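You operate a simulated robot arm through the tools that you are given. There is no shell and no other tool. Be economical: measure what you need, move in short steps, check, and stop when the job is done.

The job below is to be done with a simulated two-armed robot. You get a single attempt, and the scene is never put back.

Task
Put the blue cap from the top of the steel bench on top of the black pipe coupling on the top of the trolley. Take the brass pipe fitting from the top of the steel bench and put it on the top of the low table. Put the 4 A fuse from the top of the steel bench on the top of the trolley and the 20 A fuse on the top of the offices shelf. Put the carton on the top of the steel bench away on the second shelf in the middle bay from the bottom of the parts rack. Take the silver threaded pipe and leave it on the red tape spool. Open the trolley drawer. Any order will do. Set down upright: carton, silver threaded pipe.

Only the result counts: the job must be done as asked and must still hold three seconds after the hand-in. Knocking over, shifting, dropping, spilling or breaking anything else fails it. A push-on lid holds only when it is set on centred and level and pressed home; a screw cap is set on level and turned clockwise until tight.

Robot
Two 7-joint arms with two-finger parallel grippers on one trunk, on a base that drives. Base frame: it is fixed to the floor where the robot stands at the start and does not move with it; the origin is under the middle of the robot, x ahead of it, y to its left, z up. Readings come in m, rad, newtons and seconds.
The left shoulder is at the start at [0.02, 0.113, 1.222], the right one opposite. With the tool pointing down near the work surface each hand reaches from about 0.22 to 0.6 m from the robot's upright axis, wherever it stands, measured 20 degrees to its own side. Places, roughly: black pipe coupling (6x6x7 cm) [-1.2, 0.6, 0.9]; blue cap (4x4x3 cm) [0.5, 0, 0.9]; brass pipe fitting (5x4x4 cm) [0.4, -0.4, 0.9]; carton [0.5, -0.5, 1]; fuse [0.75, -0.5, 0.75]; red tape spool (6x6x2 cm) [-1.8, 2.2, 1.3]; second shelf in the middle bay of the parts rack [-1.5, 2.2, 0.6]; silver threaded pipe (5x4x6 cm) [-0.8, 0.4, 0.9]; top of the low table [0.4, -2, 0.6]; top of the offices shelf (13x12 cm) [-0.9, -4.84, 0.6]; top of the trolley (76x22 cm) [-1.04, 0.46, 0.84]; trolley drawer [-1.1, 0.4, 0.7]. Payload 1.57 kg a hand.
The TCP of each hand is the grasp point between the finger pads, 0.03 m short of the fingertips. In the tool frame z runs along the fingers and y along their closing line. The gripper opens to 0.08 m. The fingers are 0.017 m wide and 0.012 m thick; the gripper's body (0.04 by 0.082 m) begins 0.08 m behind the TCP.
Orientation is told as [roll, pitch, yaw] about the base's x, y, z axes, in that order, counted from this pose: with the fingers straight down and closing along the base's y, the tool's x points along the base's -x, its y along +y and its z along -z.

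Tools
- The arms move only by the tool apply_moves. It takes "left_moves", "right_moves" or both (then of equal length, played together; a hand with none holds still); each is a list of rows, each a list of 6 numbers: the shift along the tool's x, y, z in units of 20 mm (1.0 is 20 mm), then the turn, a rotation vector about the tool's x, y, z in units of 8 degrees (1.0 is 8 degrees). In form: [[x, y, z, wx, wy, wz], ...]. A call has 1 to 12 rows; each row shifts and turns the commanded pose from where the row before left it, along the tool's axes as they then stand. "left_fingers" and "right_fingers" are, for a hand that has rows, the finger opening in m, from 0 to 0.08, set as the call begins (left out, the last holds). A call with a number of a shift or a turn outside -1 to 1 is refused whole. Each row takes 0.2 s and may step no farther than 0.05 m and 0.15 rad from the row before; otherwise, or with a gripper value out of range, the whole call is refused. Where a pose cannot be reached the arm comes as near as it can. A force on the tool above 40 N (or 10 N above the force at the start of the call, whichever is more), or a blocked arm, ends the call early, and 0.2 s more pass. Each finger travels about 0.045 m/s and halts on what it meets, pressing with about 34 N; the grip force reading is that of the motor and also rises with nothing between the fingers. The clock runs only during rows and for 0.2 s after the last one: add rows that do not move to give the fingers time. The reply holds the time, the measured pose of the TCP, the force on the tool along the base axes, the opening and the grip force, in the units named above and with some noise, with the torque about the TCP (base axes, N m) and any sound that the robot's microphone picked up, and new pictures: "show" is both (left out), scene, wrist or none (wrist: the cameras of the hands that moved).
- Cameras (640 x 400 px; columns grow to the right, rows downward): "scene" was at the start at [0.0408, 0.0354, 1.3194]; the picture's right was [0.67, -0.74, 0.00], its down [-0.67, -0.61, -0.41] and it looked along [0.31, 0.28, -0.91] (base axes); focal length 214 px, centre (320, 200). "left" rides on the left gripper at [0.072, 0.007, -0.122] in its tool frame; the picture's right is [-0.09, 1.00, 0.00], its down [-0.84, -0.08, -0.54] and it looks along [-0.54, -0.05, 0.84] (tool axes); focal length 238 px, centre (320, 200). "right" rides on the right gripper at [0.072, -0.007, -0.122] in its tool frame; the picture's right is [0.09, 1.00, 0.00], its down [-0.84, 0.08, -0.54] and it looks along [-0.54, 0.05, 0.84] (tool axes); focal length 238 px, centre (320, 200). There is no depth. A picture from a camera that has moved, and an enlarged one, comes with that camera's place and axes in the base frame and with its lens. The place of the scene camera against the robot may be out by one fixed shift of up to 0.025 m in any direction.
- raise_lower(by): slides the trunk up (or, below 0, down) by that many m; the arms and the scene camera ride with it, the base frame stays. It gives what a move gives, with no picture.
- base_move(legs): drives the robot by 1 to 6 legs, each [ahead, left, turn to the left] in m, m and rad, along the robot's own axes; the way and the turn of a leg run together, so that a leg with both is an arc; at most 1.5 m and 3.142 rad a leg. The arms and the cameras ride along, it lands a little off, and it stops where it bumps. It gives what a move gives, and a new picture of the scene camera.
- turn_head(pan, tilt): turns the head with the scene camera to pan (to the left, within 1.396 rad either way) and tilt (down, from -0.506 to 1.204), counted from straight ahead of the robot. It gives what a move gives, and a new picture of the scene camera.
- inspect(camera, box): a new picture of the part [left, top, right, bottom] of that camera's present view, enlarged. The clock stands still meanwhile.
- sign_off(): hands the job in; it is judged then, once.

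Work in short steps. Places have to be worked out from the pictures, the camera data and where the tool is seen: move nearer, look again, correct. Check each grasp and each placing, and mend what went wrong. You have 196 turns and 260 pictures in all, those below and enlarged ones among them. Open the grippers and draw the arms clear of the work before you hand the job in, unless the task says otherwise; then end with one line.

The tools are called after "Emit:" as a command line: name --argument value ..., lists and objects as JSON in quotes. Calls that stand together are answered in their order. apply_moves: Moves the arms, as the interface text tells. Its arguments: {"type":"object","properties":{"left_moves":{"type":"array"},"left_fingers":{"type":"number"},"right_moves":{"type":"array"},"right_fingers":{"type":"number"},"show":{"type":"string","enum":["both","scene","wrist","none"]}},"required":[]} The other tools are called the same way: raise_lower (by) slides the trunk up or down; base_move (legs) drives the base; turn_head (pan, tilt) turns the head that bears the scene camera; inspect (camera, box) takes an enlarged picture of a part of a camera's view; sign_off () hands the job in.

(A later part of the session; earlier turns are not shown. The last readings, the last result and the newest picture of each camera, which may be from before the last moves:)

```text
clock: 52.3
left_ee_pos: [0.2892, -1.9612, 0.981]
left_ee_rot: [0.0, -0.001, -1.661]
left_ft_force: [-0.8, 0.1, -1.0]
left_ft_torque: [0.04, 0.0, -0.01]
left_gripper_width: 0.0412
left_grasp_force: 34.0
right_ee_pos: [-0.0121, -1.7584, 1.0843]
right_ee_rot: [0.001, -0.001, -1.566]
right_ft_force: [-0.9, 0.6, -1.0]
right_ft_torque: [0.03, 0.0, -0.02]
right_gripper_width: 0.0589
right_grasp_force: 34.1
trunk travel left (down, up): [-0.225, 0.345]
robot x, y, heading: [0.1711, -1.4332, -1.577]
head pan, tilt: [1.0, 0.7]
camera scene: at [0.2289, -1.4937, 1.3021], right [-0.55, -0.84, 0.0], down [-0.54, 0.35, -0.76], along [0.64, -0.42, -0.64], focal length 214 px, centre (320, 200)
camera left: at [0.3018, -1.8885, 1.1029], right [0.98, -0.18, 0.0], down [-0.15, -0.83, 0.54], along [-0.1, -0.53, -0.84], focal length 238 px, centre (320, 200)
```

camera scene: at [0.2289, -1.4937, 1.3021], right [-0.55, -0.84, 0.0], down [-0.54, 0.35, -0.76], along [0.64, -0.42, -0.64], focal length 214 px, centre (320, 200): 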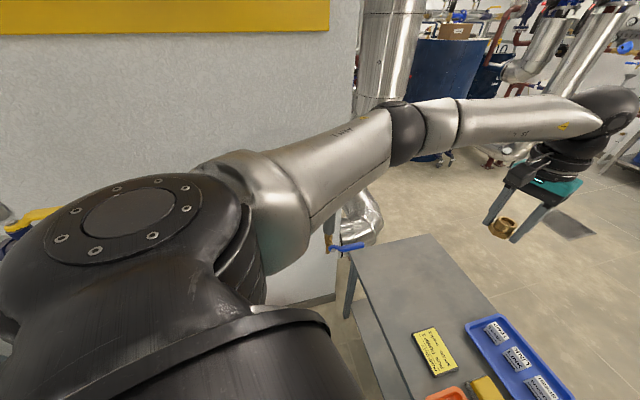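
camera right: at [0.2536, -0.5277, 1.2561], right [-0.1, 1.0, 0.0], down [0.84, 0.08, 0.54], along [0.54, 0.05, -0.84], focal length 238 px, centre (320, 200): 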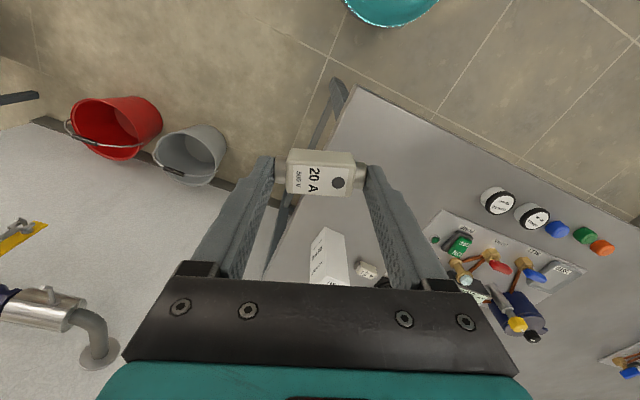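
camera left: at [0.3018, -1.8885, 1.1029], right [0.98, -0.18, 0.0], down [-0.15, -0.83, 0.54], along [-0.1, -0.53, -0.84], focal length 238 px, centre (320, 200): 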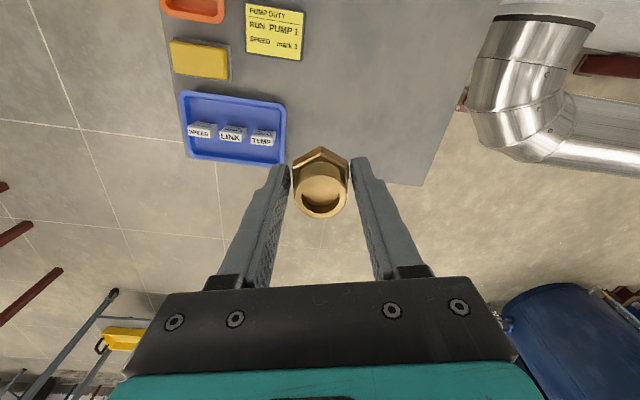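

Clear table lies beneath; I'll shift 40 mm further from the blue tray and go down to z≈0.74.

Emit:
apply_moves --left_moves '[[0, 1, 1, 0, 0, 0], [0, 1, 1, 0, 0, 0], [0, 0, 1, 0, 0, 0], [0, 0, 1, 0, 0, 0], [0, 0, 1, 0, 0, 0], [0, 0, 1, 0, 0, 0], [0, 0, 1, 0, 0, 0], [0, 0, 1, 0, 0, 0], [0, 0, 1, 0, 0, 0], [0, 0, 1, 0, 0, 0], [0, 0, 1, 0, 0, 0], [0, 0, 1, 0, 0, 0]]' --show "both"

```text
clock: 54.9
left_ee_pos: [0.3316, -1.9628, 0.7389]
left_ee_rot: [0.0, 0.0, -1.661]
left_ft_force: [-0.5, -0.1, -1.4]
left_ft_torque: [0.0, -0.01, 0.02]
left_gripper_width: 0.0415
left_grasp_force: 33.5
right_ee_pos: [-0.0124, -1.7577, 1.0841]
right_ee_rot: [-0.001, 0.0, -1.567]
right_ft_force: [0.3, 0.2, -0.3]
right_ft_torque: [-0.02, -0.01, 0.03]
right_gripper_width: 0.059
right_grasp_force: 34.1
trunk travel left (down, up): [-0.225, 0.345]
robot x, y, heading: [0.1672, -1.425, -1.581]
head pan, tilt: [1.0, 0.7]
camera scene: at [0.2287, -1.4937, 1.3021], right [-0.55, -0.84, 0.0], down [-0.54, 0.35, -0.77], along [0.64, -0.42, -0.64], focal length 214 px, centre (320, 200)
camera left: at [0.3432, -1.8918, 0.8614], right [0.98, -0.18, 0.0], down [-0.15, -0.83, 0.54], along [-0.1, -0.53, -0.84], focal length 238 px, centre (320, 200)
```

scene: 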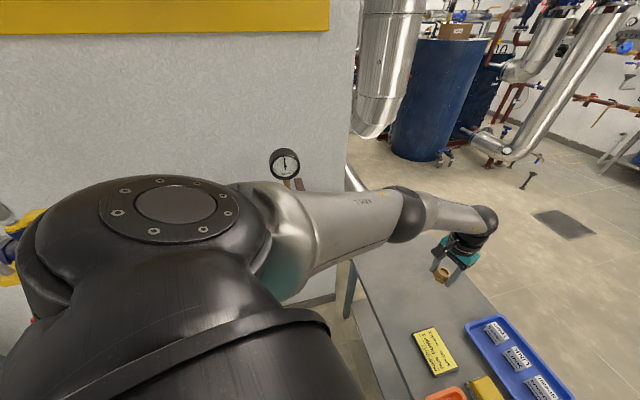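
left: 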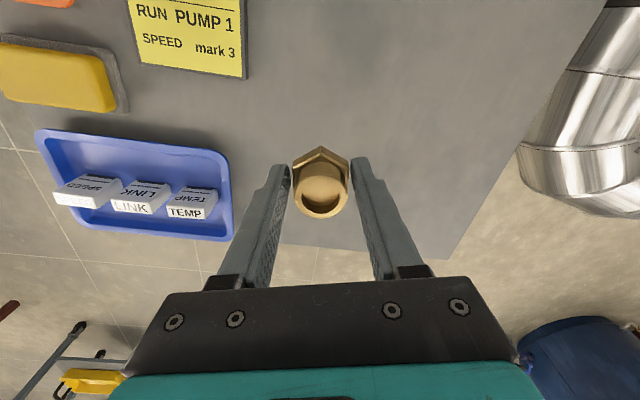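

Still clear of everything. I'll descend to z≈0.66 and check again.

Emit:
apply_moves --left_moves '[[0, 0, 1, 0, 0, 0], [0, 0, 1, 0, 0, 0], [0, 0, 1, 0, 0, 0], [0, 0, 1, 0, 0, 0], [0, 0, 0, 0, 0, 0]]' --show "wrist"

```text
clock: 56.1
left_ee_pos: [0.3287, -1.9581, 0.7146]
left_ee_rot: [0.002, -0.002, -1.663]
left_ft_force: [0.2, -0.1, -0.4]
left_ft_torque: [-0.01, -0.02, 0.01]
left_gripper_width: 0.0414
left_grasp_force: 34.0
left hand out of reach, approached as far as the arm can: row 2, 3, 4
right_ee_pos: [-0.0107, -1.7583, 1.0833]
right_ee_rot: [-0.003, 0.001, -1.569]
right_ft_force: [0.3, 0.0, -0.6]
right_ft_torque: [-0.01, 0.01, 0.02]
right_gripper_width: 0.0589
right_grasp_force: 34.3
trunk travel left (down, up): [-0.225, 0.345]
robot x, y, heading: [0.1688, -1.4323, -1.577]
head pan, tilt: [1.0, 0.7]
camera left: at [0.3405, -1.8868, 0.8367], right [0.98, -0.18, 0.0], down [-0.15, -0.83, 0.54], along [-0.1, -0.54, -0.84], focal length 238 px, centre (320, 200)
```

left: 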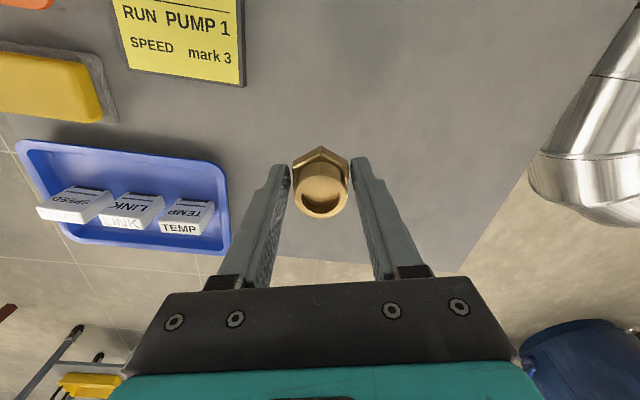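

Reach ran out at z≈0.715, but the arm is now extended inward away from the pipe. I'll lower the trunk by 0.06 and watch for deflection.

Emit:
raise_lower --by -0.06

Emit:
inspect --camera "scene" --box '[160, 100, 560, 380]'

```text
clock: 57.1
left_ee_pos: [0.3285, -1.9573, 0.6549]
left_ee_rot: [0.0, -0.004, -1.659]
left_ft_force: [0.4, -0.3, -0.8]
left_ft_torque: [0.0, 0.01, 0.03]
left_gripper_width: 0.0413
left_grasp_force: 33.4
right_ee_pos: [-0.0114, -1.757, 1.024]
right_ee_rot: [0.001, 0.0, -1.567]
right_ft_force: [0.2, -0.2, -0.7]
right_ft_torque: [0.01, 0.02, 0.0]
right_gripper_width: 0.0593
right_grasp_force: 33.6
trunk travel left (down, up): [-0.165, 0.405]
robot x, y, heading: [0.1711, -1.4323, -1.578]
head pan, tilt: [1.0, 0.7]
```

```text
1.43 times, centred on (360, 240) of scene
camera zoom: at [0.2289, -1.4935, 1.2421], right [-0.55, -0.84, 0.0], down [-0.54, 0.35, -0.76], along [0.64, -0.42, -0.64], focal length 306 px, centre (263, 143)
```

zoom: 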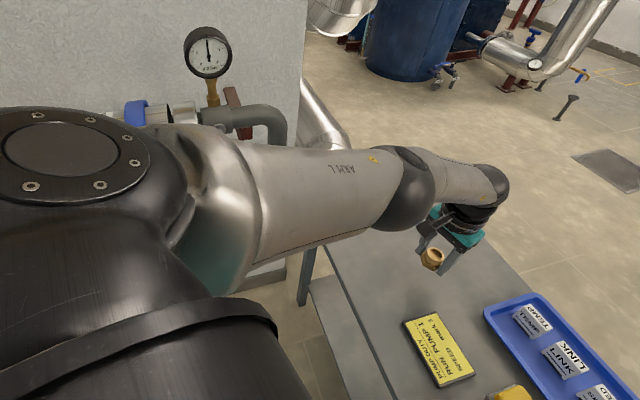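

No deflection. I'll look from the left camera and lower another 20 mm.

Emit:
raise_lower --by -0.02

Emit:
inspect --camera "left" --box '[220, 80, 420, 240]'

```text
clock: 57.8
left_ee_pos: [0.3284, -1.9584, 0.6345]
left_ee_rot: [0.0, -0.002, -1.66]
left_ft_force: [-0.2, -0.5, -1.4]
left_ft_torque: [0.0, -0.02, 0.03]
left_gripper_width: 0.0414
left_grasp_force: 33.6
right_ee_pos: [-0.0132, -1.7571, 1.0036]
right_ee_rot: [0.0, 0.0, -1.566]
right_ft_force: [0.4, 0.3, -0.7]
right_ft_torque: [-0.04, -0.01, -0.01]
right_gripper_width: 0.0592
right_grasp_force: 34.0
trunk travel left (down, up): [-0.145, 0.425]
robot x, y, heading: [0.1688, -1.4323, -1.577]
head pan, tilt: [1.0, 0.7]
```

```text
2.50 times, centred on (320, 160) of left
camera zoom: at [0.3406, -1.8866, 0.7566], right [0.98, -0.18, 0.0], down [-0.15, -0.83, 0.54], along [-0.1, -0.54, -0.84], focal length 596 px, centre (320, 300)
```

zoom: 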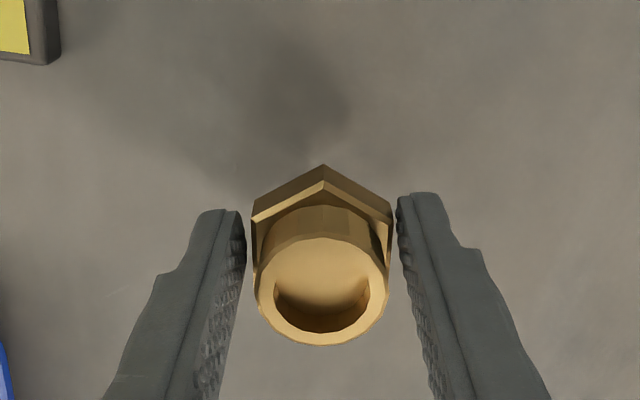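

The shadow is a few cm off yet. I'll lower another 20 mm.

Emit:
raise_lower --by -0.02

Emit:
inspect --camera "left" --box '[220, 80, 420, 240]'

```text
clock: 58.4
left_ee_pos: [0.3277, -1.9574, 0.6147]
left_ee_rot: [0.0, -0.002, -1.659]
left_ft_force: [-0.2, -0.4, -1.3]
left_ft_torque: [-0.02, 0.0, 0.02]
left_gripper_width: 0.0413
left_grasp_force: 33.7
right_ee_pos: [-0.0114, -1.7582, 0.983]
right_ee_rot: [0.0, 0.0, -1.567]
right_ft_force: [-0.5, 0.3, -1.0]
right_ft_torque: [0.01, -0.02, 0.01]
right_gripper_width: 0.059
right_grasp_force: 33.3
trunk travel left (down, up): [-0.125, 0.445]
robot x, y, heading: [0.1729, -1.4311, -1.575]
head pan, tilt: [1.0, 0.7]
```

```text
2.50 times, centred on (320, 160) of left
camera zoom: at [0.3405, -1.8866, 0.7366], right [0.98, -0.18, 0.0], down [-0.15, -0.83, 0.54], along [-0.1, -0.54, -0.84], focal length 596 px, centre (320, 300)
```

zoom: 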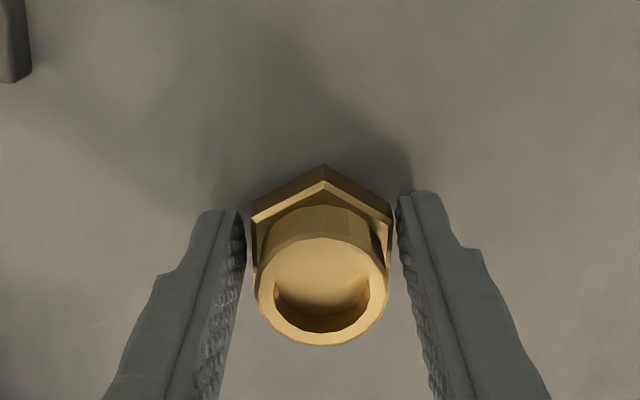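

About a centimetre left. I'll lower 10 mm at a time and watch the force.

Emit:
raise_lower --by -0.01

Emit:
inspect --camera "left" --box '[220, 80, 420, 240]'

```text
clock: 59.0
left_ee_pos: [0.3269, -1.9598, 0.6104]
left_ee_rot: [-0.001, -0.01, -1.66]
left_ft_force: [2.0, 5.7, 34.6]
left_ft_torque: [0.44, 0.3, 0.06]
left_gripper_width: 0.0412
left_grasp_force: 33.8
right_ee_pos: [-0.0123, -1.7552, 0.9754]
right_ee_rot: [0.0, -0.002, -1.568]
right_ft_force: [-0.6, 0.1, -1.0]
right_ft_torque: [0.05, 0.02, 0.01]
right_gripper_width: 0.0589
right_grasp_force: 34.4
trunk travel left (down, up): [-0.115, 0.455]
robot x, y, heading: [0.1684, -1.431, -1.58]
head pan, tilt: [1.0, 0.7]
```

```text
2.50 times, centred on (320, 160) of left
camera zoom: at [0.3402, -1.8871, 0.7313], right [0.98, -0.18, 0.0], down [-0.15, -0.82, 0.55], along [-0.1, -0.54, -0.83], focal length 596 px, centre (320, 300)
```

zoom: 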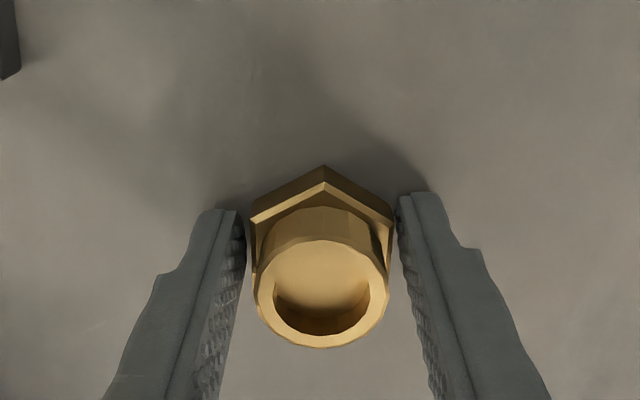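

Contact with the table (34 N) at TCP z 0.610. I'll raise 4 mm to relieve, then open.

Emit:
raise_lower --by 0.005

Emit:
apply_moves --left_moves '[[0, 0, 0, 0, 0, 0], [0, 0, 0, 0, 0, 0], [0, 0, 0, 0, 0, 0], [0, 0, 0, 0, 0, 0]]' --left_fingers 0.075 --show "wrist"

```text
clock: 59.6
left_ee_pos: [0.3277, -1.958, 0.6102]
left_ee_rot: [0.001, -0.006, -1.661]
left_ft_force: [-0.4, -4.3, 10.6]
left_ft_torque: [-0.36, 0.09, 0.05]
left_gripper_width: 0.0408
left_grasp_force: 34.4
right_ee_pos: [-0.0125, -1.7578, 0.9791]
right_ee_rot: [0.001, 0.0, -1.567]
right_ft_force: [-0.6, 0.1, -0.7]
right_ft_torque: [-0.05, 0.04, 0.03]
right_gripper_width: 0.0592
right_grasp_force: 34.1
trunk travel left (down, up): [-0.12, 0.45]
robot x, y, heading: [0.1703, -1.4285, -1.581]
head pan, tilt: [1.0, 0.7]
```

```text
clock: 60.6
left_ee_pos: [0.3254, -1.9566, 0.6098]
left_ee_rot: [-0.004, -0.003, -1.664]
left_ft_force: [-0.6, 3.3, 13.2]
left_ft_torque: [0.09, -0.59, 0.0]
left_gripper_width: 0.0753
left_grasp_force: 0.0
right_ee_pos: [-0.0111, -1.7575, 0.9794]
right_ee_rot: [0.0, -0.002, -1.569]
right_ft_force: [0.4, -0.6, -0.3]
right_ft_torque: [0.04, 0.03, -0.01]
right_gripper_width: 0.0589
right_grasp_force: 34.3
trunk travel left (down, up): [-0.12, 0.45]
robot x, y, heading: [0.1727, -1.4268, -1.577]
head pan, tilt: [1.0, 0.7]
camera left: at [0.3377, -1.8855, 0.732], right [0.98, -0.19, 0.0], down [-0.15, -0.83, 0.54], along [-0.1, -0.53, -0.84], focal length 238 px, centre (320, 200)
```

left: 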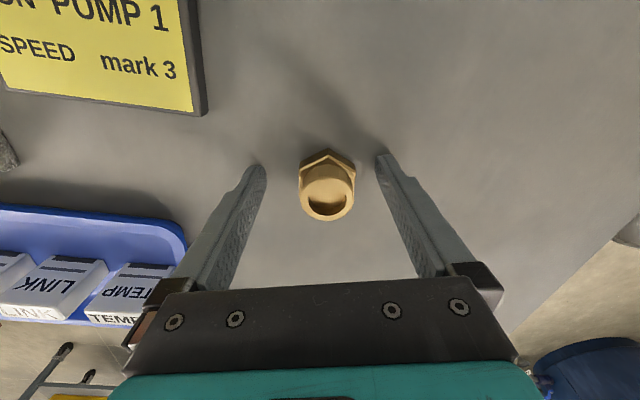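

Fitting stands upright on the table. I'll raise the trunk straight up and then pull the left arm up and back.

Emit:
raise_lower --by 0.15

Emit:
apply_moves --left_moves '[[0, 0, -1, 0, 0, 0], [0, 0, -1, 0, 0, 0], [0, 0, -1, 0, 0, 0], [0, 0, -1, 0, 0, 0], [0, 0, -1, 0, 0, 0], [0, 0, -1, 0, 0, 0], [0, 0, -1, 0, 0, 0], [0, 0, -1, 0, 0, 0], [0, 0, -1, 0, 0, 0], [0, 0, -1, 0, 0, 0], [0, 0, -1, 0, 0, 0], [0, 0, -1, 0, 0, 0]]' --show "wrist"

Emit:
apply_moves --left_moves '[[1, 0, -0.7, 0, 0, 0], [1, 0, -0.7, 0, 0, 0], [1, 0, -0.7, 0, 0, 0], [1, 0, -0.7, 0, 0, 0], [1, 0, -0.7, 0, 0, 0], [1, 0, 0, 0, 0, 0], [1, 0, 0, 0, 0, 0], [1, 0, 0, 0, 0, 0], [1, 0, 0, 0, 0, 0]]' --show "none"

```text
clock: 62.3
left_ee_pos: [0.3262, -1.9587, 0.76]
left_ee_rot: [0.001, -0.001, -1.66]
left_ft_force: [-0.8, 0.3, 0.0]
left_ft_torque: [-0.02, -0.02, 0.01]
left_gripper_width: 0.0751
left_grasp_force: 0.1
right_ee_pos: [-0.0112, -1.7592, 1.1291]
right_ee_rot: [-0.001, 0.0, -1.567]
right_ft_force: [0.0, 0.0, -1.6]
right_ft_torque: [-0.01, -0.01, 0.05]
right_gripper_width: 0.059
right_grasp_force: 34.0
trunk travel left (down, up): [-0.27, 0.3]
robot x, y, heading: [0.1678, -1.4327, -1.574]
head pan, tilt: [1.0, 0.7]
```

```text
clock: 64.9
left_ee_pos: [0.3272, -1.9573, 1.0003]
left_ee_rot: [-0.001, -0.002, -1.66]
left_ft_force: [0.0, 0.2, 0.4]
left_ft_torque: [-0.01, -0.01, 0.0]
left_gripper_width: 0.0748
left_grasp_force: 0.2
right_ee_pos: [-0.013, -1.7578, 1.13]
right_ee_rot: [0.0, 0.001, -1.567]
right_ft_force: [-0.8, -0.3, -1.1]
right_ft_torque: [-0.03, 0.04, 0.03]
right_gripper_width: 0.059
right_grasp_force: 34.0
trunk travel left (down, up): [-0.27, 0.3]
robot x, y, heading: [0.1702, -1.4339, -1.581]
head pan, tilt: [1.0, 0.7]
camera left: at [0.3392, -1.8858, 1.123], right [0.98, -0.18, 0.0], down [-0.15, -0.83, 0.54], along [-0.1, -0.53, -0.84], focal length 238 px, centre (320, 200)
```

left: 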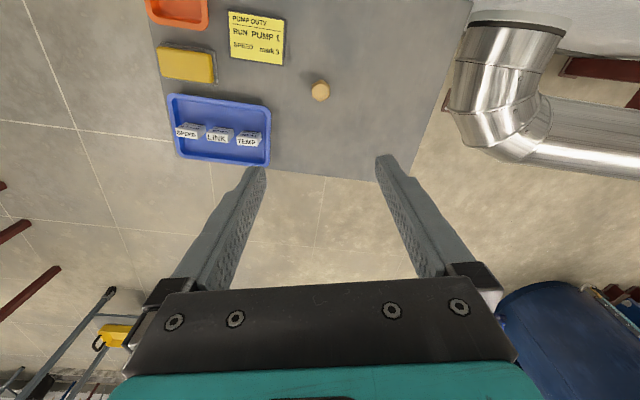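

```text
clock: 66.9
left_ee_pos: [0.3437, -1.7782, 1.0694]
left_ee_rot: [0.0, -0.004, -1.66]
left_ft_force: [0.0, 0.5, 0.0]
left_ft_torque: [0.02, -0.03, -0.01]
left_gripper_width: 0.0749
left_grasp_force: 0.2
right_ee_pos: [-0.0121, -1.7583, 1.1282]
right_ee_rot: [0.0, -0.001, -1.567]
right_ft_force: [-0.6, -0.3, -1.2]
right_ft_torque: [-0.01, 0.04, 0.03]
right_gripper_width: 0.059
right_grasp_force: 34.6
trunk travel left (down, up): [-0.27, 0.3]
robot x, y, heading: [0.172, -1.4319, -1.577]
head pan, tilt: [1.0, 0.7]
```

Brass fitting done. I'll back off, sidestep into the aisle at x≈-0.43, and look ahead toward the offices shelf.

Emit:
base_move --legs '[[-0.1, 0, 0], [0, -0.6, 0]]'

Emit:
turn_head --pan -0.1 --tilt 0.25

```text
clock: 71.0
left_ee_pos: [-0.258, -1.67, 1.0686]
left_ee_rot: [0.0, -0.003, -1.677]
left_ft_force: [-0.7, -0.1, -0.1]
left_ft_torque: [0.01, -0.01, 0.03]
left_gripper_width: 0.0749
left_grasp_force: 0.0
right_ee_pos: [-0.6124, -1.6443, 1.1286]
right_ee_rot: [0.001, 0.0, -1.586]
right_ft_force: [-0.6, -0.9, -0.3]
right_ft_torque: [-0.04, -0.01, 0.02]
right_gripper_width: 0.059
right_grasp_force: 34.3
trunk travel left (down, up): [-0.27, 0.3]
robot x, y, heading: [-0.4233, -1.3203, -1.596]
head pan, tilt: [1.0, 0.7]
camera scene: at [-0.3682, -1.3839, 1.3471], right [-0.56, -0.83, 0.0], down [-0.53, 0.36, -0.77], along [0.63, -0.43, -0.64], focal length 214 px, centre (320, 200)
```

scene: 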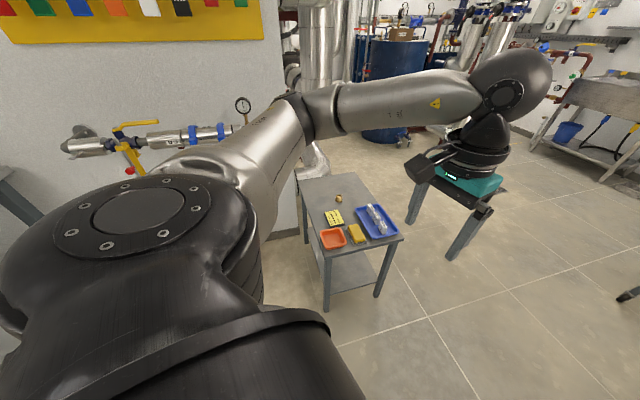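

```text
clock: 72.4
left_ee_pos: [-0.2598, -1.6697, 1.0704]
left_ee_rot: [0.0, -0.002, -1.677]
left_ft_force: [-0.5, 0.1, 0.4]
left_ft_torque: [-0.01, 0.0, -0.01]
left_gripper_width: 0.0751
left_grasp_force: 0.0
right_ee_pos: [-0.6129, -1.6452, 1.1284]
right_ee_rot: [-0.001, 0.0, -1.585]
right_ft_force: [-0.7, 0.0, 0.0]
right_ft_torque: [0.04, 0.0, 0.02]
right_gripper_width: 0.059
right_grasp_force: 34.0
trunk travel left (down, up): [-0.27, 0.3]
robot x, y, heading: [-0.4241, -1.3216, -1.592]
head pan, tilt: [-0.099, 0.25]
camera scene: at [-0.4496, -1.429, 1.3879], right [-0.99, 0.12, 0.0], down [0.03, 0.25, -0.97], along [-0.12, -0.96, -0.25], focal length 214 px, centre (320, 200)
```

scene: 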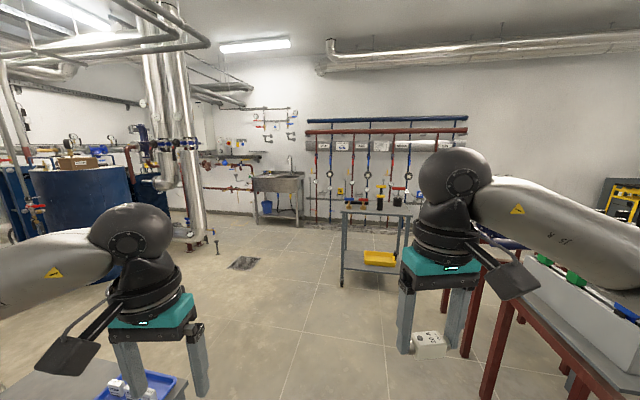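

The target should project near (322,193), on the far wall under the labelled manifold. I'll zoom there.

Emit:
inspect --camera "scene" --box '[300, 120, 420, 240]'

```text
3.33 times, centred on (360, 180) of scene
camera zoom: at [-0.4496, -1.429, 1.3879], right [-0.99, 0.12, 0.0], down [0.03, 0.25, -0.97], along [-0.12, -0.96, -0.25], focal length 715 px, centre (187, 267)
```

zoom: 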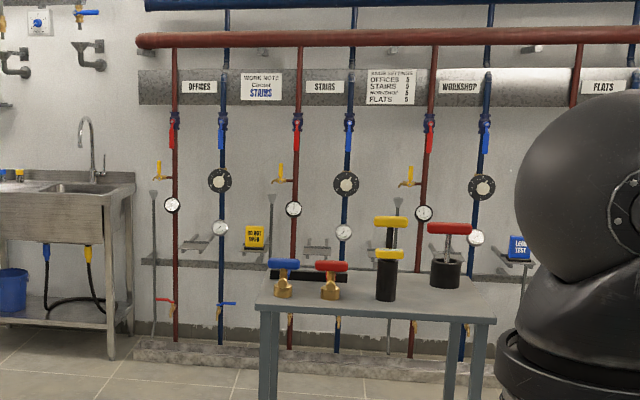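

The offices shelf is the small bracket between the leftmost red and blue pipes, at about (-0.92,-4.84,0.62). I'll drive down the aisle to y≈-3.5, left of the valve table.

Emit:
base_move --legs '[[1.4, 0.05, 0.02], [0.8, 0, 0]]'

Emit:
turn_head --pan -0.3 --tilt 0.45

Emit:
inspect --camera "scene" --box '[200, 60, 440, 240]'

```text
clock: 83.2
left_ee_pos: [-0.2755, -3.8498, 1.0693]
left_ee_rot: [-0.001, -0.002, -1.683]
left_ft_force: [-0.3, -0.6, -1.1]
left_ft_torque: [-0.01, 0.01, -0.03]
left_gripper_width: 0.075
left_grasp_force: 0.0
right_ee_pos: [-0.6294, -3.8224, 1.1292]
right_ee_rot: [0.0, 0.0, -1.589]
right_ft_force: [-0.4, -0.2, -1.4]
right_ft_torque: [0.02, 0.01, -0.03]
right_gripper_width: 0.059
right_grasp_force: 33.8
trunk travel left (down, up): [-0.27, 0.3]
robot x, y, heading: [-0.44, -3.4989, -1.603]
head pan, tilt: [-0.099, 0.25]
camera scene: at [-0.4647, -3.6077, 1.3879], right [-0.99, 0.13, 0.0], down [0.03, 0.25, -0.97], along [-0.12, -0.96, -0.25], focal length 214 px, centre (320, 200)
```

scene: 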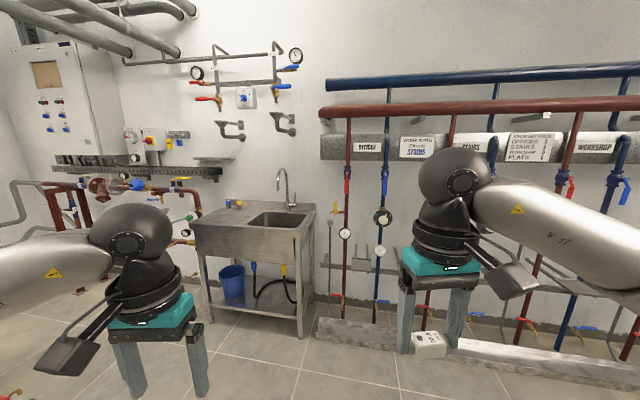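

```text
clock: 83.9
left_ee_pos: [-0.2749, -3.8497, 1.0701]
left_ee_rot: [0.001, -0.003, -1.684]
left_ft_force: [0.4, 0.1, -0.2]
left_ft_torque: [-0.01, 0.04, -0.02]
left_gripper_width: 0.075
left_grasp_force: 0.1
right_ee_pos: [-0.6291, -3.8213, 1.1287]
right_ee_rot: [0.0, 0.001, -1.591]
right_ft_force: [-0.3, 0.6, 0.4]
right_ft_torque: [0.02, 0.02, -0.03]
right_gripper_width: 0.0591
right_grasp_force: 33.8
trunk travel left (down, up): [-0.27, 0.3]
robot x, y, heading: [-0.4357, -3.4976, -1.603]
head pan, tilt: [-0.3, 0.45]
camera scene: at [-0.4823, -3.6017, 1.3693], right [-0.95, 0.32, 0.0], down [0.14, 0.41, -0.9], along [-0.29, -0.85, -0.43], focal length 214 px, centre (320, 200)
```

scene: 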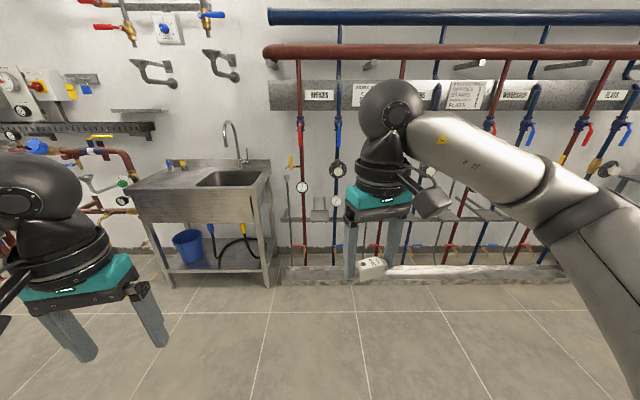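

```text
2.22 times, centred on (320, 150) of scene
camera zoom: at [-0.4823, -3.6017, 1.3693], right [-0.95, 0.32, 0.0], down [0.14, 0.41, -0.9], along [-0.29, -0.85, -0.43], focal length 477 px, centre (320, 311)
```

zoom: 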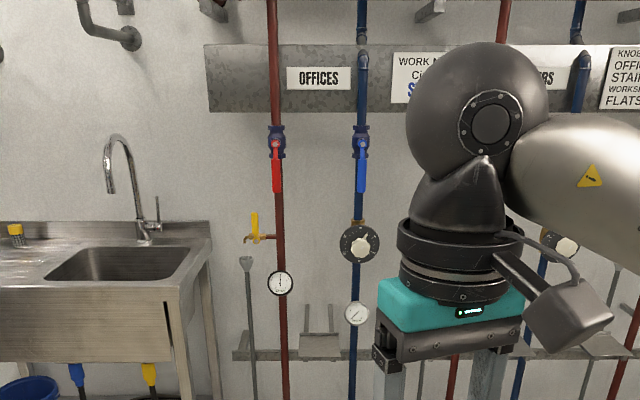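

The shelf is at (-0.905,-4.84,0.62). I'll tuck the left hand back and up, away from the sink tap, then drive in to about (-0.76,-4.28).

Emit:
apply_moves --left_moves '[[1, 0, -1, 0, 0, 0], [1, 0, -1, 0, 0, 0], [1, 0, -1, 0, 0, 0], [1, 0, -1, 0, 0, 0]]' --show "none"

Emit:
base_move --legs '[[0.5, 0, 0.03], [0.28, -0.31, 0]]'

Emit:
turn_head --pan -0.3 --tilt 0.85

```text
clock: 84.9
left_ee_pos: [-0.2677, -3.7687, 1.1486]
left_ee_rot: [0.0, -0.001, -1.682]
left_ft_force: [0.1, 0.3, -0.4]
left_ft_torque: [0.0, -0.03, -0.02]
left_gripper_width: 0.0748
left_grasp_force: 0.0
right_ee_pos: [-0.6283, -3.8217, 1.1286]
right_ee_rot: [0.0, 0.001, -1.59]
right_ft_force: [0.5, -0.9, -0.2]
right_ft_torque: [-0.01, 0.01, -0.02]
right_gripper_width: 0.059
right_grasp_force: 34.1
trunk travel left (down, up): [-0.27, 0.3]
robot x, y, heading: [-0.4366, -3.5, -1.6]
head pan, tilt: [-0.3, 0.45]
```

```text
clock: 90.0
left_ee_pos: [-0.5779, -4.5452, 1.1485]
left_ee_rot: [0.002, -0.002, -1.645]
left_ft_force: [0.5, -0.1, -0.2]
left_ft_torque: [0.01, -0.01, -0.03]
left_gripper_width: 0.075
left_grasp_force: 0.1
right_ee_pos: [-0.9377, -4.6128, 1.1285]
right_ee_rot: [-0.001, 0.0, -1.551]
right_ft_force: [1.0, 0.1, -1.2]
right_ft_torque: [-0.02, 0.02, -0.02]
right_gripper_width: 0.0592
right_grasp_force: 33.8
trunk travel left (down, up): [-0.27, 0.3]
robot x, y, heading: [-0.762, -4.2847, -1.563]
head pan, tilt: [-0.3, 0.45]
camera scene: at [-0.7999, -4.3866, 1.3692], right [-0.96, 0.29, 0.0], down [0.12, 0.42, -0.9], along [-0.26, -0.86, -0.44], focal length 214 px, centre (320, 200)
```

scene: 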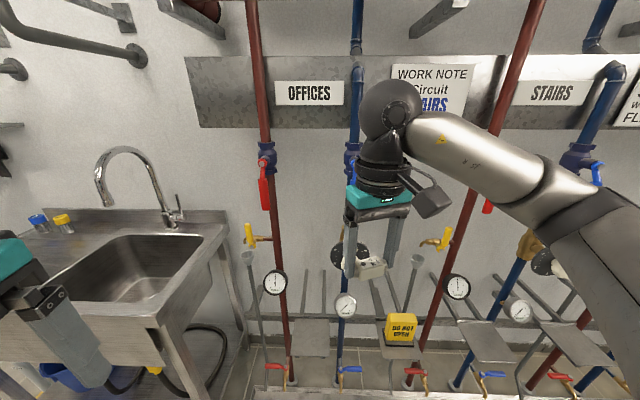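

```text
clock: 90.9
left_ee_pos: [-0.5785, -4.5461, 1.1471]
left_ee_rot: [0.002, -0.002, -1.645]
left_ft_force: [-0.1, -0.4, -0.6]
left_ft_torque: [-0.02, 0.02, -0.01]
left_gripper_width: 0.075
left_grasp_force: 0.0
right_ee_pos: [-0.9368, -4.6118, 1.129]
right_ee_rot: [0.001, -0.001, -1.55]
right_ft_force: [-0.6, 0.4, -0.5]
right_ft_torque: [0.03, 0.01, -0.01]
right_gripper_width: 0.0591
right_grasp_force: 34.7
trunk travel left (down, up): [-0.27, 0.3]
robot x, y, heading: [-0.7578, -4.2865, -1.565]
head pan, tilt: [-0.3, 0.85]
camera scene: at [-0.7956, -4.3731, 1.3349], right [-0.96, 0.29, 0.0], down [0.21, 0.72, -0.66], along [-0.19, -0.63, -0.75], focal length 214 px, centre (320, 200)
```

scene: 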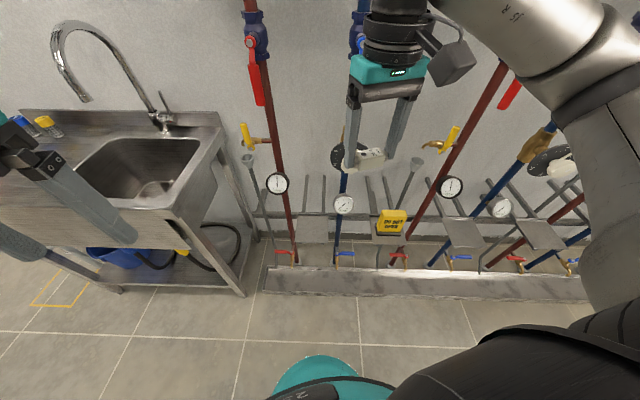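

I'll zoom in on the offices shelf area for clearances.

Emit:
inspect --camera "scene" --box '[240, 140, 420, 275]'

Emit:
inspect --camera "right" --box '[0, 0, 640, 400]'

```text
2.96 times, centred on (330, 208) of scene
camera zoom: at [-0.7956, -4.3731, 1.3349], right [-0.96, 0.29, 0.0], down [0.21, 0.72, -0.66], along [-0.19, -0.63, -0.75], focal length 636 px, centre (290, 178)
```

zoom: 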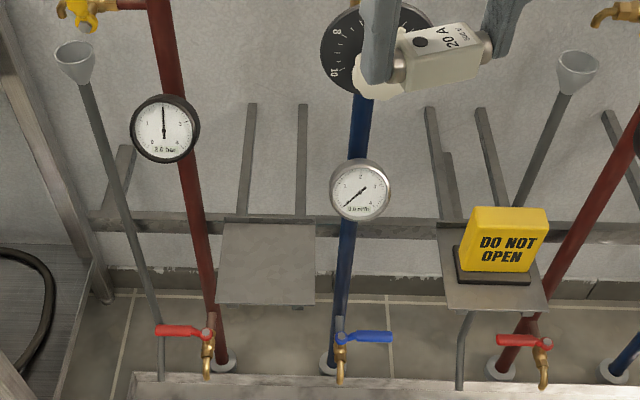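

```text
1.00 times, centred on (320, 200) of right (not enlarged: the box is as wide or as high as the picture)
camera zoom: at [-0.9454, -4.5404, 1.2511], right [0.99, 0.11, 0.0], down [0.09, -0.83, 0.54], along [0.06, -0.54, -0.84], focal length 238 px, centre (320, 200)
```

zoom: 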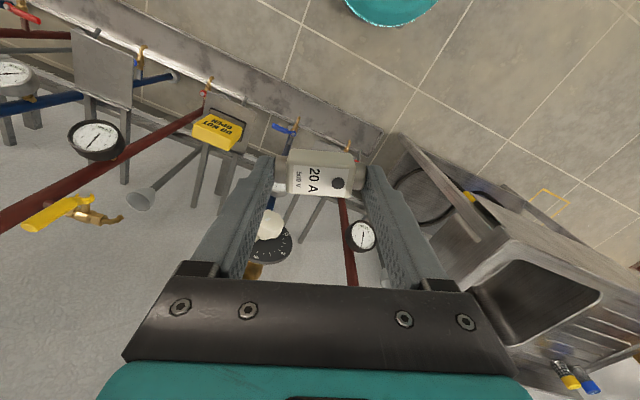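

Plate centre is about (-0.905,-4.84,0.62), with gauges at x≈-0.81 and -1.03 on each side. I'll lower the trunk 0.2 here, then go down with the arm before moving in.

Emit:
raise_lower --by -0.2

Emit:
apply_moves --right_moves '[[-0.6, 0.2, 1, 0, 0, 0], [-0.6, 0.2, 1, 0, 0, 0], [-0.6, 0.2, 1, 0, 0, 0], [-0.6, 0.2, 1, 0, 0, 0], [-0.6, 0.2, 1, 0, 0, 0], [-0.6, 0.2, 1, 0, 0, 0], [-0.6, 0.2, 1, 0, 0, 0], [-0.6, 0.2, 1, 0, 0, 0]]' --show "both"

```text
clock: 93.1
left_ee_pos: [-0.578, -4.5466, 0.9481]
left_ee_rot: [0.0, -0.004, -1.641]
left_ft_force: [-0.6, -0.4, 0.9]
left_ft_torque: [-0.04, -0.01, -0.04]
left_gripper_width: 0.075
left_grasp_force: 0.0
right_ee_pos: [-0.9378, -4.6126, 0.9278]
right_ee_rot: [-0.001, 0.001, -1.548]
right_ft_force: [0.2, 0.3, 0.3]
right_ft_torque: [0.0, -0.03, 0.01]
right_gripper_width: 0.0589
right_grasp_force: 34.2
trunk travel left (down, up): [-0.07, 0.5]
robot x, y, heading: [-0.7587, -4.2811, -1.561]
head pan, tilt: [-0.3, 0.85]
```

```text
clock: 94.9
left_ee_pos: [-0.5779, -4.5455, 0.9475]
left_ee_rot: [-0.002, -0.002, -1.642]
left_ft_force: [0.0, 0.1, -0.2]
left_ft_torque: [0.0, 0.01, 0.0]
left_gripper_width: 0.0751
left_grasp_force: 0.0
right_ee_pos: [-0.9023, -4.7095, 0.7706]
right_ee_rot: [0.0, -0.001, -1.549]
right_ft_force: [-0.1, 0.2, -0.9]
right_ft_torque: [0.03, 0.0, -0.04]
right_gripper_width: 0.059
right_grasp_force: 33.6
trunk travel left (down, up): [-0.07, 0.5]
robot x, y, heading: [-0.7587, -4.2813, -1.558]
head pan, tilt: [-0.3, 0.85]
camera scene: at [-0.7955, -4.3731, 1.1348], right [-0.96, 0.29, 0.0], down [0.21, 0.72, -0.66], along [-0.19, -0.63, -0.75], focal length 214 px, centre (320, 200)
camera right: at [-0.9112, -4.6375, 0.8925], right [0.99, 0.11, 0.0], down [0.1, -0.83, 0.54], along [0.06, -0.54, -0.84], focal length 238 px, centre (320, 200)
```

scene: 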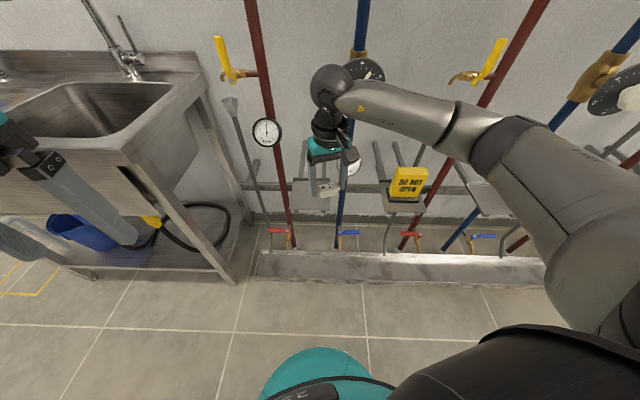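
right: 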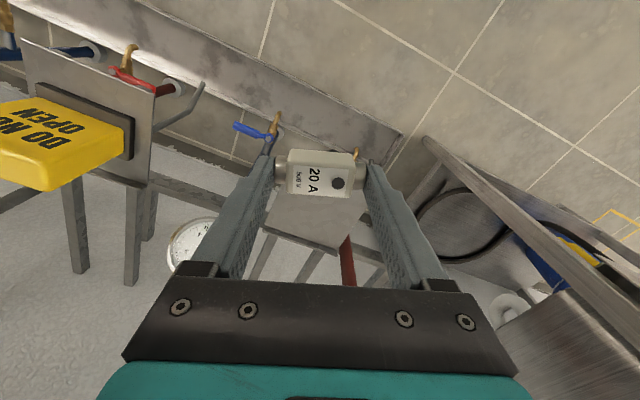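

The plate is visible behind the fuse. I'll zoom to compare positions.

Emit:
inspect --camera "right" --box '[220, 120, 420, 280]'

Emit:
inspect --camera "scene" --box '[240, 100, 440, 250]'

```text
2.50 times, centred on (320, 200) of right
camera zoom: at [-0.9112, -4.6375, 0.8925], right [0.99, 0.11, 0.0], down [0.1, -0.83, 0.54], along [0.06, -0.54, -0.84], focal length 596 px, centre (320, 200)
```

zoom: 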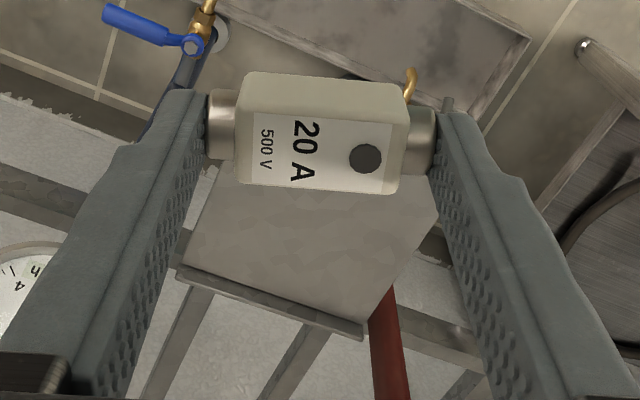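

```text
2.67 times, centred on (340, 175) of scene
camera zoom: at [-0.7955, -4.3731, 1.1348], right [-0.96, 0.29, 0.0], down [0.21, 0.72, -0.66], along [-0.19, -0.63, -0.75], focal length 572 px, centre (267, 267)
```

zoom: 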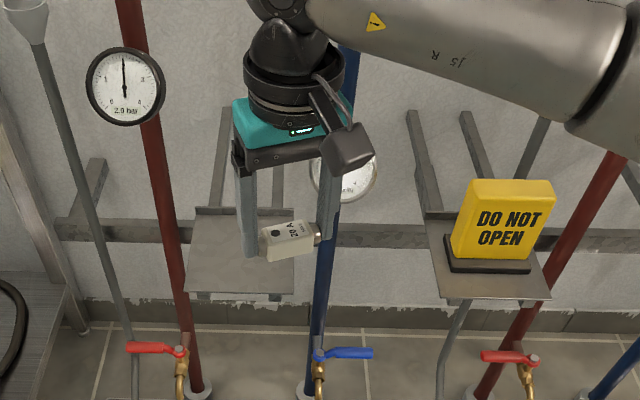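

The wall and plate are turned about -17°; the plate centre is at (-0.893,-4.832). I'll turn the gripper to match (yaw -1.865) and move over the plate at z≈0.75.

Emit:
apply_moves --right_moves '[[0, 0, 0, 0, 0, 0.76], [0, 0, 0, 0, 0, 0.75], [0, 0, 0, 0, 0, 0.75], [-0.92, 0.36, 0.2, 0, 0, 0], [-0.92, 0.36, 0.2, 0, 0, 0], [-0.92, 0.36, 0.2, 0, 0, 0], [-0.92, 0.36, 0.2, 0, 0, 0], [-0.92, 0.36, 0.2, 0, 0, 0], [-0.92, 0.36, 0.2, 0, 0, 0], [0, 0, 0, 0, 0, 0]]' --show "both"

Emit:
inspect --camera "scene" --box '[240, 100, 440, 250]'

```text
clock: 97.1
left_ee_pos: [-0.5777, -4.5453, 0.9479]
left_ee_rot: [0.0, -0.002, -1.643]
left_ft_force: [-0.2, 0.1, 0.0]
left_ft_torque: [0.01, -0.02, -0.02]
left_gripper_width: 0.0751
left_grasp_force: 0.0
right_ee_pos: [-0.8936, -4.8256, 0.7459]
right_ee_rot: [0.0, -0.001, -1.866]
right_ft_force: [-1.0, 0.7, -0.1]
right_ft_torque: [0.03, 0.02, 0.01]
right_gripper_width: 0.059
right_grasp_force: 33.8
trunk travel left (down, up): [-0.07, 0.5]
robot x, y, heading: [-0.7596, -4.2835, -1.561]
head pan, tilt: [-0.3, 0.85]
camera scene: at [-0.7955, -4.3732, 1.1348], right [-0.96, 0.29, 0.0], down [0.21, 0.72, -0.66], along [-0.19, -0.63, -0.75], focal length 214 px, centre (320, 200)
camera right: at [-0.879, -4.7555, 0.8678], right [0.98, -0.2, 0.0], down [-0.17, -0.82, 0.54], along [-0.11, -0.53, -0.84], focal length 238 px, centre (320, 200)
```

scene: 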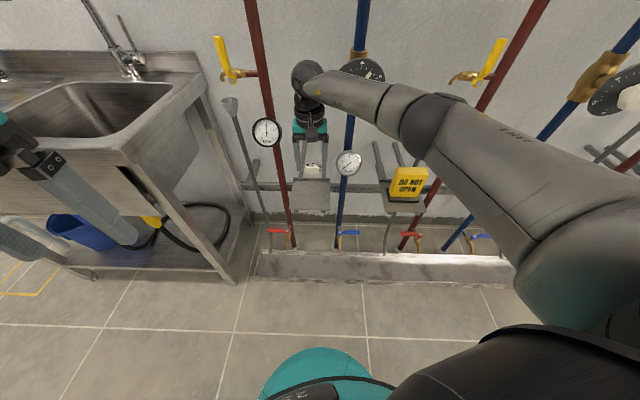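
right: 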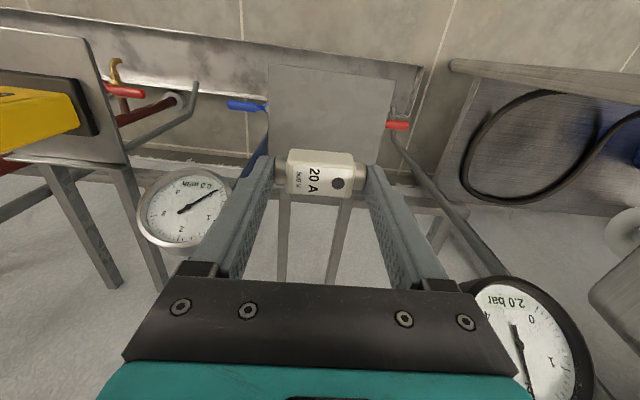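

```text
2.67 times, centred on (340, 175) of scene
camera zoom: at [-0.7955, -4.3732, 1.1348], right [-0.96, 0.29, 0.0], down [0.21, 0.72, -0.66], along [-0.19, -0.63, -0.75], focal length 572 px, centre (267, 267)
```

zoom: 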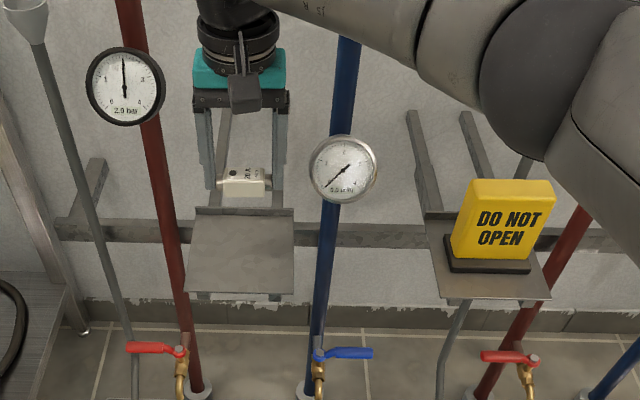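

The footprint is about 1 cm off plate centre. I'll correct it and descend to z≈0.675.

Emit:
apply_moves --right_moves '[[0.35, 0.45, 0.5, 0, 0, 0], [0, 0, 1, 0, 0, 0], [0, 0, 1, 0, 0, 0], [0, 0, 1, 0, 0, 0], [0, 0, 0, 0, 0, 0]]' --show "wrist"

Emit:
inspect --camera "scene" --box '[260, 120, 380, 230]'

```text
clock: 98.3
left_ee_pos: [-0.577, -4.5456, 0.9482]
left_ee_rot: [-0.001, -0.001, -1.643]
left_ft_force: [0.8, -0.1, 0.2]
left_ft_torque: [0.06, 0.0, -0.01]
left_gripper_width: 0.075
left_grasp_force: 0.0
right_ee_pos: [-0.8854, -4.8208, 0.6728]
right_ee_rot: [0.0, 0.001, -1.865]
right_ft_force: [0.4, 0.9, -0.2]
right_ft_torque: [0.02, -0.05, -0.01]
right_gripper_width: 0.0593
right_grasp_force: 34.4
trunk travel left (down, up): [-0.07, 0.5]
robot x, y, heading: [-0.7581, -4.2817, -1.561]
head pan, tilt: [-0.3, 0.85]
camera right: at [-0.8709, -4.7505, 0.7965], right [0.98, -0.2, 0.0], down [-0.17, -0.82, 0.54], along [-0.11, -0.53, -0.84], focal length 238 px, centre (320, 200)
```

right: 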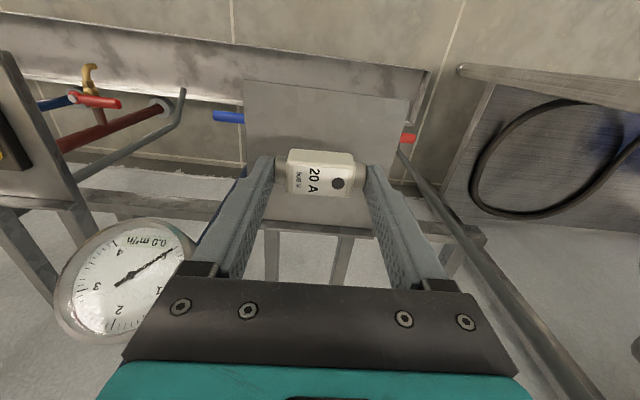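

```text
3.64 times, centred on (320, 175) of scene
camera zoom: at [-0.7955, -4.3731, 1.1348], right [-0.96, 0.29, 0.0], down [0.21, 0.72, -0.66], along [-0.19, -0.63, -0.75], focal length 780 px, centre (320, 291)
```

zoom: 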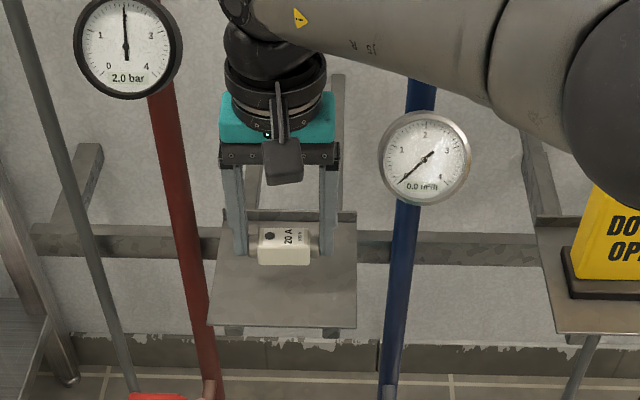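

About 4 cm left by the size of the plate in view. I'll descend 25 mm more, then look.

Emit:
apply_moves --right_moves '[[0, 0, 0.6, 0, 0, 0], [0, 0, 0.6, 0, 0, 0], [0, 0, 0, 0, 0, 0]]' --show "wrist"

Emit:
inspect --camera "scene" --box '[260, 120, 380, 230]'

```text
clock: 99.1
left_ee_pos: [-0.5779, -4.5457, 0.9475]
left_ee_rot: [-0.001, -0.003, -1.644]
left_ft_force: [0.2, 0.8, 0.4]
left_ft_torque: [0.0, -0.03, -0.01]
left_gripper_width: 0.0748
left_grasp_force: 0.0
right_ee_pos: [-0.8838, -4.822, 0.6513]
right_ee_rot: [-0.001, 0.0, -1.867]
right_ft_force: [0.6, 0.3, -1.5]
right_ft_torque: [-0.01, -0.02, 0.02]
right_gripper_width: 0.059
right_grasp_force: 34.0
trunk travel left (down, up): [-0.07, 0.5]
robot x, y, heading: [-0.7574, -4.2825, -1.556]
head pan, tilt: [-0.3, 0.85]
camera right: at [-0.8696, -4.7511, 0.7733], right [0.98, -0.2, 0.0], down [-0.17, -0.82, 0.54], along [-0.11, -0.53, -0.84], focal length 238 px, centre (320, 200)
```

right: 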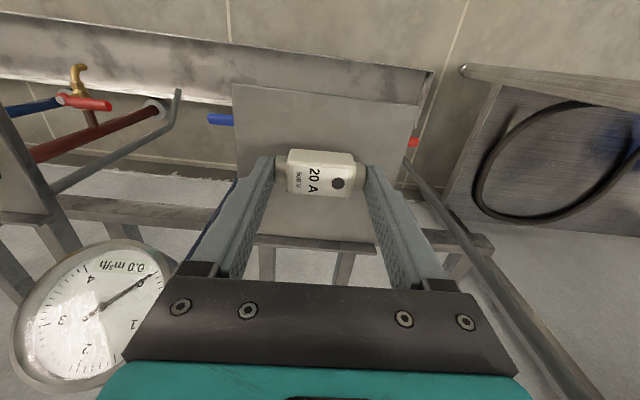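

```text
3.64 times, centred on (320, 175) of scene
camera zoom: at [-0.7955, -4.3731, 1.1348], right [-0.96, 0.29, 0.0], down [0.21, 0.72, -0.66], along [-0.19, -0.63, -0.75], focal length 780 px, centre (320, 291)
```

zoom: 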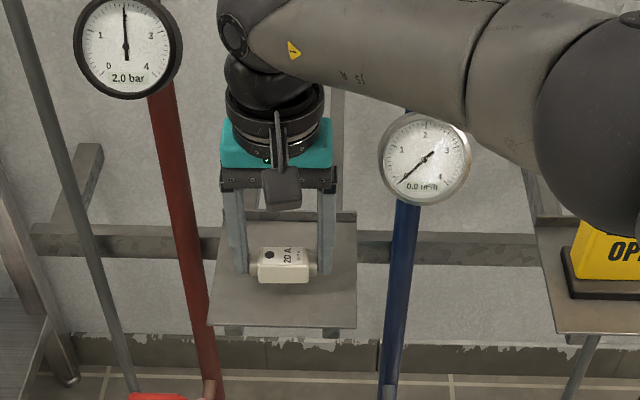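

Well aligned with the plate. I'll descend in small steps until contact.

Emit:
apply_moves --right_moves '[[0, 0, 0.4, 0, 0, 0], [0, 0, 0.4, 0, 0, 0], [0, 0, 0, 0, 0, 0]]' --show "none"

Emit:
inspect --camera "scene" --box '[260, 120, 380, 230]'

```text
clock: 99.9
left_ee_pos: [-0.5786, -4.5449, 0.9467]
left_ee_rot: [-0.001, -0.002, -1.644]
left_ft_force: [-0.8, 0.4, -0.1]
left_ft_torque: [0.0, 0.02, 0.0]
left_gripper_width: 0.0751
left_grasp_force: 0.1
right_ee_pos: [-0.8825, -4.8204, 0.6355]
right_ee_rot: [0.0, -0.001, -1.868]
right_ft_force: [0.0, 0.8, 1.2]
right_ft_torque: [0.02, 0.03, 0.01]
right_gripper_width: 0.0588
right_grasp_force: 33.7
trunk travel left (down, up): [-0.07, 0.5]
robot x, y, heading: [-0.761, -4.2821, -1.563]
head pan, tilt: [-0.3, 0.85]
```

```text
3.64 times, centred on (320, 175) of scene
camera zoom: at [-0.7955, -4.3731, 1.1348], right [-0.96, 0.29, 0.0], down [0.21, 0.72, -0.66], along [-0.19, -0.63, -0.75], focal length 780 px, centre (320, 291)
```

zoom: 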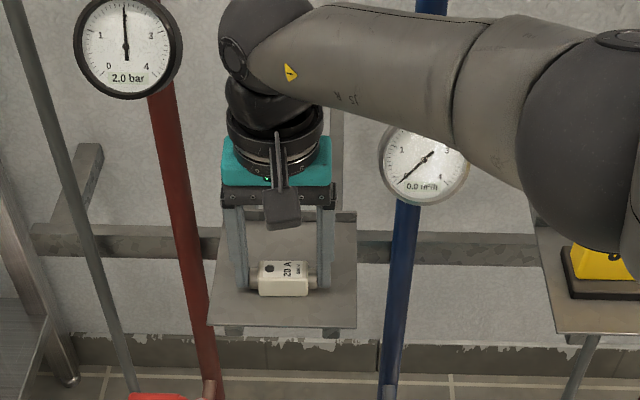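

Near contact. Another 6 mm with force watch.

Emit:
apply_moves --right_moves '[[0, 0, 0.3, 0, 0, 0], [0, 0, 0, 0, 0, 0]]' --show "none"

```text
clock: 100.5
left_ee_pos: [-0.5768, -4.543, 0.949]
left_ee_rot: [0.001, -0.006, -1.644]
left_ft_force: [0.1, 0.5, -0.1]
left_ft_torque: [-0.01, 0.01, -0.02]
left_gripper_width: 0.0747
left_grasp_force: 0.0
right_ee_pos: [-0.8823, -4.8213, 0.6335]
right_ee_rot: [0.002, -0.008, -1.868]
right_ft_force: [-3.7, 8.9, 32.9]
right_ft_torque: [0.3, 0.17, -0.03]
right_gripper_width: 0.0591
right_grasp_force: 34.0
trunk travel left (down, up): [-0.07, 0.5]
robot x, y, heading: [-0.7595, -4.284, -1.558]
head pan, tilt: [-0.3, 0.85]
```

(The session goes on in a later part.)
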